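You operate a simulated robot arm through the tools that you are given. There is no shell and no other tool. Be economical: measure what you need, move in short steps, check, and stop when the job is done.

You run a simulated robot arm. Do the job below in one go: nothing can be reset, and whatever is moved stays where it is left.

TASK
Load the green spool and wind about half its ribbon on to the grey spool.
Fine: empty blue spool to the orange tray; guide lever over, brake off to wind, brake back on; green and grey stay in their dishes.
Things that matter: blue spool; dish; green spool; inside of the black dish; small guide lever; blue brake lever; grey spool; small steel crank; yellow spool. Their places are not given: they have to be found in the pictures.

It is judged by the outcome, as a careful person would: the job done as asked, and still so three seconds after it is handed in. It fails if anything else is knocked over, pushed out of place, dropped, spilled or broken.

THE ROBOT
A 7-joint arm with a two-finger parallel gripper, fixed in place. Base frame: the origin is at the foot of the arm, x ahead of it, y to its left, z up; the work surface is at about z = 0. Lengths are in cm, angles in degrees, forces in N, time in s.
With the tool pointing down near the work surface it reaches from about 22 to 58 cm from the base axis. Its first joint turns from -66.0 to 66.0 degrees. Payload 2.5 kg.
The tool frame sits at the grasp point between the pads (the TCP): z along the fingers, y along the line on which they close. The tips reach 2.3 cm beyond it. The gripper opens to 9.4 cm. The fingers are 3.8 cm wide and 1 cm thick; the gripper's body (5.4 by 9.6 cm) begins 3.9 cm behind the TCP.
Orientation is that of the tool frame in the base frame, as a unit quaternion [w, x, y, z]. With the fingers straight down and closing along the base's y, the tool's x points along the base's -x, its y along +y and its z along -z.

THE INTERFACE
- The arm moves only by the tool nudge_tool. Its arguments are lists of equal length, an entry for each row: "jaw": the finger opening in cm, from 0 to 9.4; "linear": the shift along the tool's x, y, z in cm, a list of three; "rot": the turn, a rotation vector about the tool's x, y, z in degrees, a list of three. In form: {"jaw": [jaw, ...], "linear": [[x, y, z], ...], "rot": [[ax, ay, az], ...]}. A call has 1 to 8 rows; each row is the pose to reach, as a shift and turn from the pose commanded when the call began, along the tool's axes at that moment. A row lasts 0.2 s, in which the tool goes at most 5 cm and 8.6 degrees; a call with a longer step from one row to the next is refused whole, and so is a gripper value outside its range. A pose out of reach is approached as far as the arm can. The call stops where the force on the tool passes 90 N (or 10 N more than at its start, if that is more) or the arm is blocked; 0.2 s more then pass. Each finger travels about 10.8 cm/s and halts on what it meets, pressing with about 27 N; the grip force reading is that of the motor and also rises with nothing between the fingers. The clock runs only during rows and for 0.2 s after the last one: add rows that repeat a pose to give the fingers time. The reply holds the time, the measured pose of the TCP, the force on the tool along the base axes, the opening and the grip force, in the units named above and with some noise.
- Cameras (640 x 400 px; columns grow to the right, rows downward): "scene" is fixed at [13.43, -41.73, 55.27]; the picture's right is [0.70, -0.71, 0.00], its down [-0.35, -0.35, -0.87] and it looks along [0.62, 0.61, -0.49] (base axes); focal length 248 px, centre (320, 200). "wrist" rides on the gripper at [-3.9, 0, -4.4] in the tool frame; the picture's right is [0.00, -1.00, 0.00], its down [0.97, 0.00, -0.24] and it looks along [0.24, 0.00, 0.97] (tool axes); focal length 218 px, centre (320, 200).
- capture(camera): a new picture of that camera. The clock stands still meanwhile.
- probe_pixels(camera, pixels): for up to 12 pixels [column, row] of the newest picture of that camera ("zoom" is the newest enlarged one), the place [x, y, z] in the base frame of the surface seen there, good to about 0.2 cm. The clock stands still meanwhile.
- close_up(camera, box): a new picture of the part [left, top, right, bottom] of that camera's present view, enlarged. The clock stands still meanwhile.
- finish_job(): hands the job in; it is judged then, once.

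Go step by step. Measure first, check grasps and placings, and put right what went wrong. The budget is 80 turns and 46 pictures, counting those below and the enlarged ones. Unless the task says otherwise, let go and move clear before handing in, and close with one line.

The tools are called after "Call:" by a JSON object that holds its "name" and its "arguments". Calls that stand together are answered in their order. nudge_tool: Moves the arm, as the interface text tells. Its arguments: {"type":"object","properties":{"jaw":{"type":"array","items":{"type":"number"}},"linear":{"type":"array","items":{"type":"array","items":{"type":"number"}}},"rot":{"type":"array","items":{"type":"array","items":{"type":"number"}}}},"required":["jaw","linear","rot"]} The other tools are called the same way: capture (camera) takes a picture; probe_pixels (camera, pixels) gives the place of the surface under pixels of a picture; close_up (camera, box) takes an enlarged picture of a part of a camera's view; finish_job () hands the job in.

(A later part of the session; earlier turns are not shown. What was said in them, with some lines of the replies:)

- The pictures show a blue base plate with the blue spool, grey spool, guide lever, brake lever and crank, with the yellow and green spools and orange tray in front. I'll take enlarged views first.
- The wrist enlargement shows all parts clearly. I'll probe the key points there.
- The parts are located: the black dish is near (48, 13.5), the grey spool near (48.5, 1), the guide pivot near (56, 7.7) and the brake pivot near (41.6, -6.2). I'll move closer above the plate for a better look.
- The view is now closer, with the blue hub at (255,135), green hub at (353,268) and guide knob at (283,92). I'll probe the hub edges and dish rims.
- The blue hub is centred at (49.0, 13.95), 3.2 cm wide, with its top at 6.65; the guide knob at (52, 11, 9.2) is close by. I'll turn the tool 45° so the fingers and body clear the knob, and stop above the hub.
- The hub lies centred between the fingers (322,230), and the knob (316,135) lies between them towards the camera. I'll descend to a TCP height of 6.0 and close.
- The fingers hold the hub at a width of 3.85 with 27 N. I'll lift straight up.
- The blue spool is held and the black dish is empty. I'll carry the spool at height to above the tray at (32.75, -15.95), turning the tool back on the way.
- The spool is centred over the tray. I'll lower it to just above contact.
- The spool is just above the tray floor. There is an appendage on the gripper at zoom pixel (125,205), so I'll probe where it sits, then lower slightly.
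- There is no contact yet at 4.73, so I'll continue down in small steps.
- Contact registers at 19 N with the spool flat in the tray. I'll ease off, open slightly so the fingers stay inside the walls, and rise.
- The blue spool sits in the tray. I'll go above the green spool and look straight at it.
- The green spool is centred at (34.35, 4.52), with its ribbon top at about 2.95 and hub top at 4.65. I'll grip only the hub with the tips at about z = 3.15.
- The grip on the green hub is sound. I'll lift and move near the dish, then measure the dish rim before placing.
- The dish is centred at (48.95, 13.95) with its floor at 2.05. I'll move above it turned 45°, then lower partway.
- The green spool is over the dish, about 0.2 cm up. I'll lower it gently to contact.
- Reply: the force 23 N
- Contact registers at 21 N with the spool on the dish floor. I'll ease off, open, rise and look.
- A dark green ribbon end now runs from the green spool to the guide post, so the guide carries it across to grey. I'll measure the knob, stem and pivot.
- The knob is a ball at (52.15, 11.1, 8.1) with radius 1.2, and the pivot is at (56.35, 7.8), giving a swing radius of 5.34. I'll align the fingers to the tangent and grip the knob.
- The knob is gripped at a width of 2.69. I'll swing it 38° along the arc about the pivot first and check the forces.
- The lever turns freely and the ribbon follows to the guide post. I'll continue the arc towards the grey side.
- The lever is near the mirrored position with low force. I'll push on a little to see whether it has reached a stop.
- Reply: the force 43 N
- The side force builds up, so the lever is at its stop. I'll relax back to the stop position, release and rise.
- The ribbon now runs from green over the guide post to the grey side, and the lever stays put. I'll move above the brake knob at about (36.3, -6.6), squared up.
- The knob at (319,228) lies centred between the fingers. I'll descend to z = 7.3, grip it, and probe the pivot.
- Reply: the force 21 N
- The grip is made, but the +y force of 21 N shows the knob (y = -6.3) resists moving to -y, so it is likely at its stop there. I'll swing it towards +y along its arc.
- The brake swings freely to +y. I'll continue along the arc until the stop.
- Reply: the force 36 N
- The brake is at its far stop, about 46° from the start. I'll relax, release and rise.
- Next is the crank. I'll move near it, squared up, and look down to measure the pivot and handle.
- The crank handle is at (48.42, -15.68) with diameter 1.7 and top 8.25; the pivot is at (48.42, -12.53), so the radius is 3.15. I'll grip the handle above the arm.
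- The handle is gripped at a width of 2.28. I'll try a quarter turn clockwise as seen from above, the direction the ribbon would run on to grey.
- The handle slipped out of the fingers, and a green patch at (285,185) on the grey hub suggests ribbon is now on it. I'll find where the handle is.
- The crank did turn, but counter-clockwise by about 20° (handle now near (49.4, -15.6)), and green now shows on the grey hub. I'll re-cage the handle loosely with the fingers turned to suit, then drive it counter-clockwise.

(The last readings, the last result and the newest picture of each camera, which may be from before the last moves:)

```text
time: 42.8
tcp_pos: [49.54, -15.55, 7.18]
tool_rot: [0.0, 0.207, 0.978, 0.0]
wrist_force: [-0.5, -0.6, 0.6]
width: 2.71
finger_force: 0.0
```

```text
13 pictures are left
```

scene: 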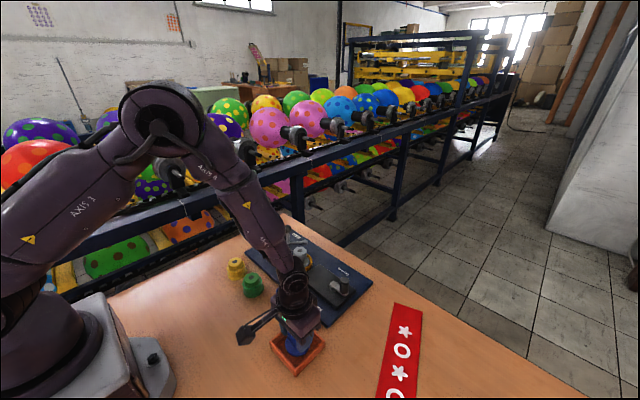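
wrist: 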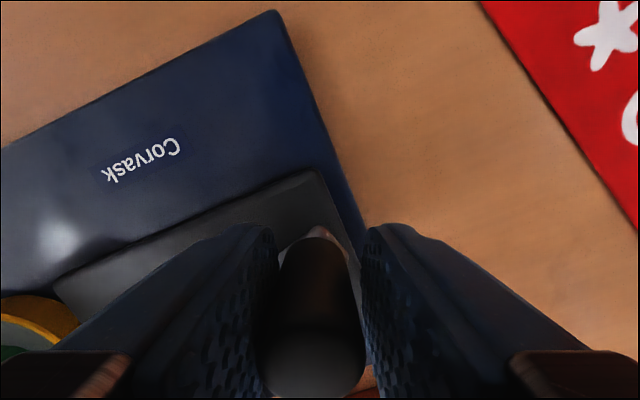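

The handle is well caged between the pads. I'll drive it counter-clockwise to the +x side (φ = 0) and read the forces.

Call:
{"name": "nudge_tool", "arguments": {"jaw": [2.7, 2.7, 2.7, 2.7], "linear": [[-0.7, 0.94, 0], [-1.03, 2.28, 0], [-0.76, 3.64, 0], [-0.76, 3.64, 0]], "rot": [[0, 0, -7], [0, 0, -15.4], [0, 0, -23.7], [0, 0, -23.7]]}}

Call:
{"name": "close_up", "arguments": {"camera": "scene", "box": [240, 205, 380, 310]}}

```text
time: 43.8
tcp_pos: [51.56, -12.54, 7.23]
tool_rot: [0.0, -0.001, 1.0, 0.0]
wrist_force: [0.5, 0.1, 1.0]
width: 2.72
finger_force: 0.0
```

```text
3.81 times, centred on (310, 258) of scene
```

zoom: 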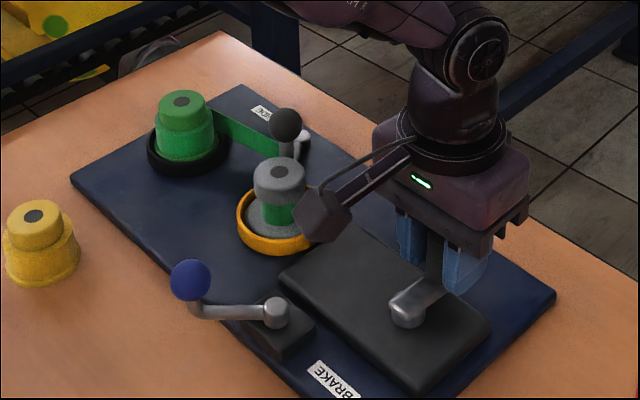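

The crank follows (now at the +x side) and a green band is building on the grey hub. I'll continue counter-clockwise for half a turn, resetting the wrist angle at the dead point.

Call:
{"name": "nudge_tool", "arguments": {"jaw": [2.7, 2.7, 2.7, 2.7, 2.7, 2.7, 2.7, 2.7], "linear": [[0.244, 1.225, 0], [0.937, 2.263, 0], [1.975, 2.956, 0], [3.2, 3.2, 0], [3.2, 3.2, 0], [3.2, 3.2, 0], [3.2, 3.2, 0], [3.2, 3.2, 0]], "rot": [[0, 0, -7.5], [0, 0, -15], [0, 0, -22.5], [0, 0, -30], [0, 0, -22.5], [0, 0, -15], [0, 0, -7.5], [0, 0, 0]]}}

Call:
{"name": "nudge_tool", "arguments": {"jaw": [2.7, 2.7, 2.7, 2.7, 2.7, 2.7, 2.7, 2.7], "linear": [[0, 0, 0], [0, 0, 0], [0, 0, 0], [0, 0, 0], [1.225, -0.244, 0], [2.263, -0.937, 0], [2.956, -1.975, 0], [3.2, -3.2, 0]], "rot": [[0, 0, 7.5], [0, 0, 15], [0, 0, 22.5], [0, 0, 30], [0, 0, 22.5], [0, 0, 15], [0, 0, 7.5], [0, 0, 0]]}}

Call:
{"name": "close_up", "arguments": {"camera": "scene", "box": [240, 205, 380, 310]}}

```text
time: 45.6
tcp_pos: [48.31, -9.31, 7.23]
tool_rot: [-0.001, 0.001, 1.0, 0.0]
wrist_force: [0.4, 0.7, -0.3]
width: 2.74
finger_force: 0.9
```

```text
time: 47.4
tcp_pos: [45.28, -12.6, 7.16]
tool_rot: [0.0, -0.001, 1.0, 0.001]
wrist_force: [-0.3, 0.7, -0.2]
width: 2.7
finger_force: 0.0
```

```text
3.81 times, centred on (310, 258) of scene
```

zoom: 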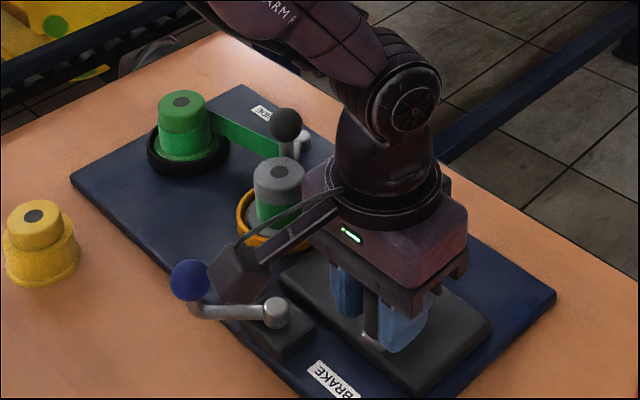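

The ribbon winds quickly: the grey band has thickened and the green coil has visibly shrunk. I'll lift clear sideways to compare the two coils before going on.

Call:
{"name": "nudge_tool", "arguments": {"jaw": [3.4, 3.4, 3.4, 3.4, 3.4], "linear": [[0, 0, 0], [0, 0, -2.5], [0, 0, -5], [0, -4, -5], [0, -8, -5]], "rot": [[0, 0, 0], [0, 0, 0], [0, 0, 0], [0, 0, 0], [0, 0, 0]]}}

Call:
{"name": "close_up", "arguments": {"camera": "scene", "box": [260, 222, 330, 272]}}

```text
time: 48.6
tcp_pos: [45.25, -20.31, 12.14]
tool_rot: [0.0, 0.0, 1.0, 0.0]
wrist_force: [-0.1, -0.3, 0.0]
width: 3.4
finger_force: 0.1
```

```text
8.00 times, centred on (295, 247) of scene
```

zoom: 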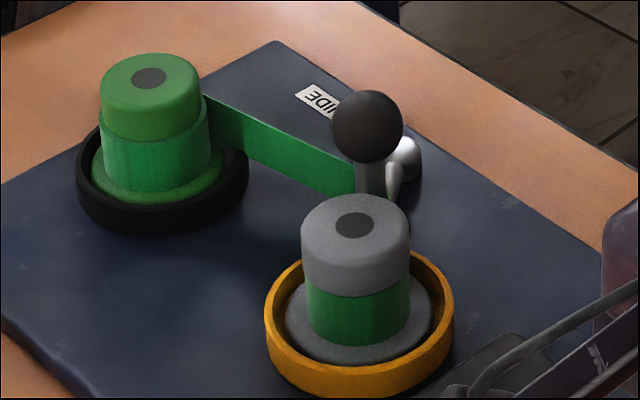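

Coil-to-hub width ratios are green 107/100 and grey 106/110, against 1.33 for the full green coil, so roughly 40–45% is transferred. I'll re-cage the handle and turn about 60° more.

Call:
{"name": "nudge_tool", "arguments": {"jaw": [4.5, 4.5, 4.5, 4.5, 2.7, 2.7], "linear": [[0, 4, 0], [0, 8, 0], [0, 8, 3], [0, 8, 5], [0, 8, 5], [0, 8, 5]], "rot": [[0, 0, 0], [0, 0, 0], [0, 0, 0], [0, 0, 0], [0, 0, 0], [0, 0, 0]]}}

Call:
{"name": "nudge_tool", "arguments": {"jaw": [2.7, 2.7, 2.7, 2.7], "linear": [[-0.244, -1.225, 0], [-0.937, -2.263, 0], [-1.6, -2.77, 0], [-1.6, -2.77, 0]], "rot": [[0, 0, -7.5], [0, 0, -15], [0, 0, -20], [0, 0, -20]]}}

Call:
{"name": "nudge_tool", "arguments": {"jaw": [3.4, 3.4, 3.4, 3.4, 3.4], "linear": [[0, 0, 0], [0, 0, -2.5], [0, 0, -5], [0, -4, -5], [0, -7, -5]], "rot": [[0, 0, 0], [0, 0, 0], [0, 0, 0], [0, 0, 0], [0, 0, 0]]}}

Call:
{"name": "close_up", "arguments": {"camera": "scene", "box": [260, 222, 330, 272]}}

```text
time: 50.0
tcp_pos: [45.15, -12.29, 7.27]
tool_rot: [0.0, 0.0, 1.0, 0.0]
wrist_force: [0.0, -1.0, -0.1]
width: 2.68
finger_force: 0.1
```

```text
time: 51.0
tcp_pos: [46.88, -15.24, 7.26]
tool_rot: [0.0, -0.174, 0.985, 0.0]
wrist_force: [-0.6, 0.0, -0.2]
width: 2.7
finger_force: 0.1
```

```text
time: 52.2
tcp_pos: [49.16, -21.86, 12.27]
tool_rot: [0.0, -0.173, 0.985, 0.0]
wrist_force: [1.2, 0.5, 0.5]
width: 3.42
finger_force: 0.1
```

```text
8.00 times, centred on (295, 247) of scene
```

zoom: 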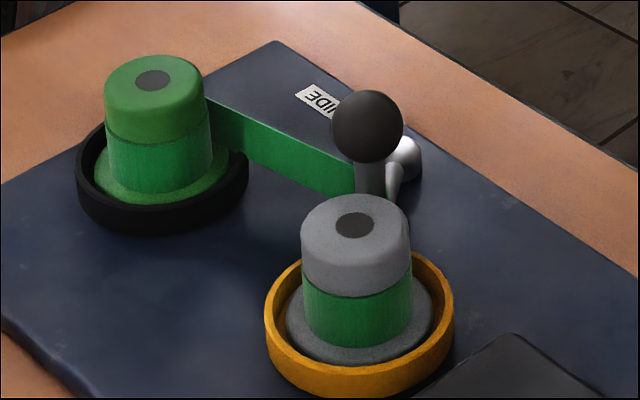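

The two coils are now nearly equal (green 107/101, grey 110/110), so about half is wound. Next is putting the brake back on: I'll move above its knob, turned to 46°.

Call:
{"name": "nudge_tool", "arguments": {"jaw": [5, 5, 5, 5, 5, 5, 5, 5], "linear": [[0.48, 2.77, -1], [0.96, 5.54, -2], [1.45, 8.31, -3], [1.93, 11.08, -3], [2.41, 13.85, -3], [2.9, 16.6, -3], [3.38, 19.4, -3], [3.86, 22.16, -3]], "rot": [[0, 0, 8.25], [0, 0, 16.5], [0, 0, 24.7], [0, 0, 33], [0, 0, 41.2], [0, 0, 49.5], [0, 0, 57.7], [0, 0, 66]]}}

Call:
{"name": "capture", "arguments": {"camera": "wrist"}}

```text
time: 54.0
tcp_pos: [37.93, -2.45, 15.22]
tool_rot: [0.0, 0.393, 0.92, 0.0]
wrist_force: [0.2, -0.5, 0.0]
width: 5.02
finger_force: 0.1
```

```text
8 pictures are left
```

wrist: 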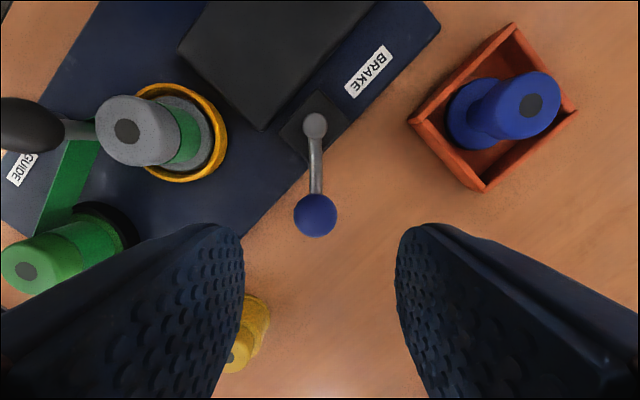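

The brake knob at (315,215) is centred between the fingers. I'll descend and grip.

Call:
{"name": "nudge_tool", "arguments": {"jaw": [5, 5, 5, 5, 2, 1.8, 1.8], "linear": [[0, 0, 3], [0, 0, 6], [0, 0, 7.6], [0, 0, 7.9], [0, 0, 7.9], [0, 0, 7.9], [0, 0, 7.9]], "rot": [[0, 0, 0], [0, 0, 0], [0, 0, 0], [0, 0, 0], [0, 0, 0], [0, 0, 0], [0, 0, 0]]}}

```text
time: 55.6
tcp_pos: [37.9, -2.3, 7.2]
tool_rot: [0.0, 0.392, 0.92, 0.001]
wrist_force: [0.5, 0.6, -0.4]
width: 2.7
finger_force: 27.3
```

The knob is gripped. I'll swing it back along the arc to its original stop with a slight overshoot.

Call:
{"name": "nudge_tool", "arguments": {"jaw": [1.8, 1.8, 1.8, 1.8, 1.8, 1.8, 1.8, 1.8], "linear": [[-0.048, -0.714, 0], [-0.189, -1.416, 0], [-0.422, -2.09, 0], [-0.742, -2.73, 0], [-1.145, -3.325, 0], [-1.622, -3.858, 0], [-1.9, -4.11, 0], [-1.9, -4.11, 0]], "rot": [[0, 0, -7.6], [0, 0, -15.2], [0, 0, -22.8], [0, 0, -30.4], [0, 0, -38], [0, 0, -45.6], [0, 0, -49.5], [0, 0, -49.5]]}}

```text
time: 57.4
tcp_pos: [36.35, -5.95, 7.31]
tool_rot: [0.001, -0.036, 0.999, 0.004]
wrist_force: [1.6, 37.1, 19.3]
width: 2.72
finger_force: 27.0
```

The knob is at y = -5.95 with 37 N of resistance, slightly short of the original -6.3. I'll press a little further.

Call:
{"name": "nudge_tool", "arguments": {"jaw": [1.8, 1.8, 1.8], "linear": [[0, -0.3, 0], [0, -0.55, 0], [0, -0.55, 0]], "rot": [[0, 0, 1.5], [0, 0, 3.5], [0, 0, 3.5]]}}

Call:
{"name": "close_up", "arguments": {"camera": "scene", "box": [240, 215, 390, 320]}}

```text
time: 58.2
tcp_pos: [36.37, -6.73, 7.22]
tool_rot: [-0.001, -0.003, 1.0, 0.003]
wrist_force: [-5.6, 32.0, 3.8]
width: 3.22
finger_force: 15.6
```

```text
3.81 times, centred on (315, 268) of scene
```

zoom: 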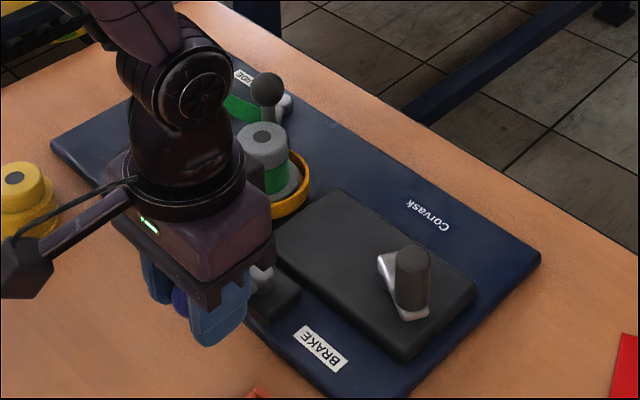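

The fingers yield against the knob, so the lever is hard on its stop. I'll relax, open, rise and check the position from above.

Call:
{"name": "nudge_tool", "arguments": {"jaw": [1.8, 3.5, 5, 5, 5, 5, 5], "linear": [[0, 0.75, 0], [0, 0.8, 0], [0, 0.8, 0], [0, 0.8, 0], [0, 0.8, -2], [0, 0.8, -5], [0, 0.8, -8]], "rot": [[0, 0, 0], [0, 0, 0], [0, 0, 0], [0, 0, 0], [0, 0, 0], [0, 0, 0], [0, 0, 0]]}}

Call:
{"name": "capture", "arguments": {"camera": "wrist"}}

```text
time: 59.8
tcp_pos: [36.37, -6.34, 15.51]
tool_rot: [0.0, -0.001, 1.0, 0.0]
wrist_force: [-1.7, -0.1, 0.3]
width: 5.0
finger_force: 0.1
```

```text
6 pictures are left
```

wrist: 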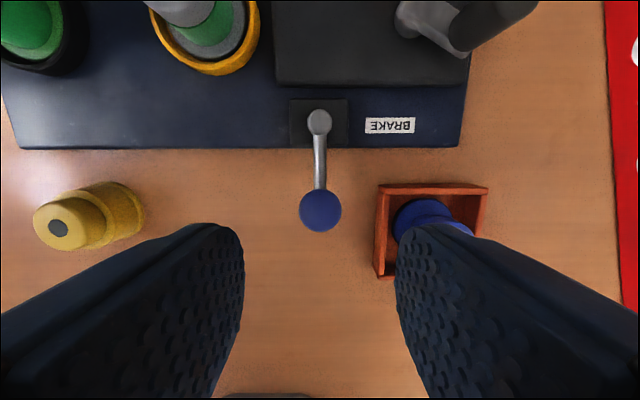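

The brake points straight out again, as at the start (knob at (320,210)). I'll back off upwards and take a last look at the whole scene.

Call:
{"name": "nudge_tool", "arguments": {"jaw": [5, 5, 5, 5, 5], "linear": [[0, -1, -3], [0, -2, -6], [1, -3, -9], [2, -4, -12], [3, -4, -15]], "rot": [[0, 0, 0], [0, 0, 0], [0, 0, 0], [0, 0, 0], [0, 0, 0]]}}

Call:
{"name": "close_up", "arguments": {"camera": "scene", "box": [210, 210, 390, 390]}}

Call:
{"name": "close_up", "arguments": {"camera": "wrist", "box": [120, 0, 480, 225]}}

```text
time: 61.0
tcp_pos: [33.42, -10.44, 30.61]
tool_rot: [0.0, 0.001, 1.0, 0.0]
wrist_force: [-0.1, 0.0, -0.6]
width: 5.01
finger_force: 0.1
```

```text
2.22 times, centred on (300, 300) of scene
```

zoom: 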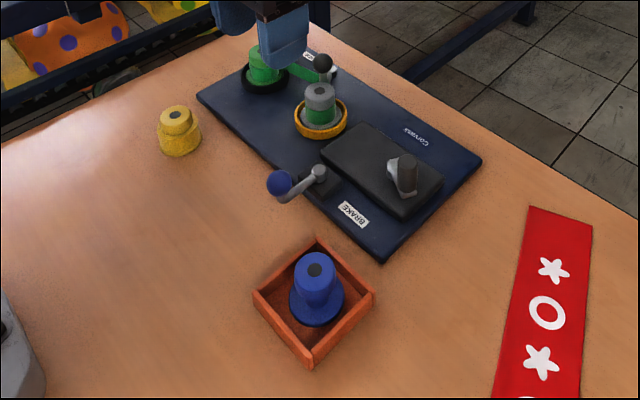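

```text
1.78 times, centred on (300, 112) of wrist
```

zoom: 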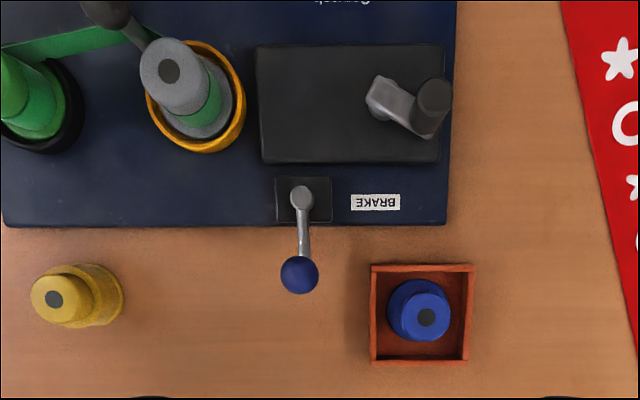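

Everything is in place: blue is in the tray, green and grey are in their dishes with about equal coils, the guide is over, the brake is on and yellow is untouched. I'll hand the job in.

Call:
{"name": "finish_job", "arguments": {}}

```text
The job is handed in.
```

The green spool is loaded in the black dish and about half its ribbon is wound on to the grey spool, judging by the nearly equal coils in the pictures. The blue spool is in the orange tray, the guide lever is over and the brake is back on.
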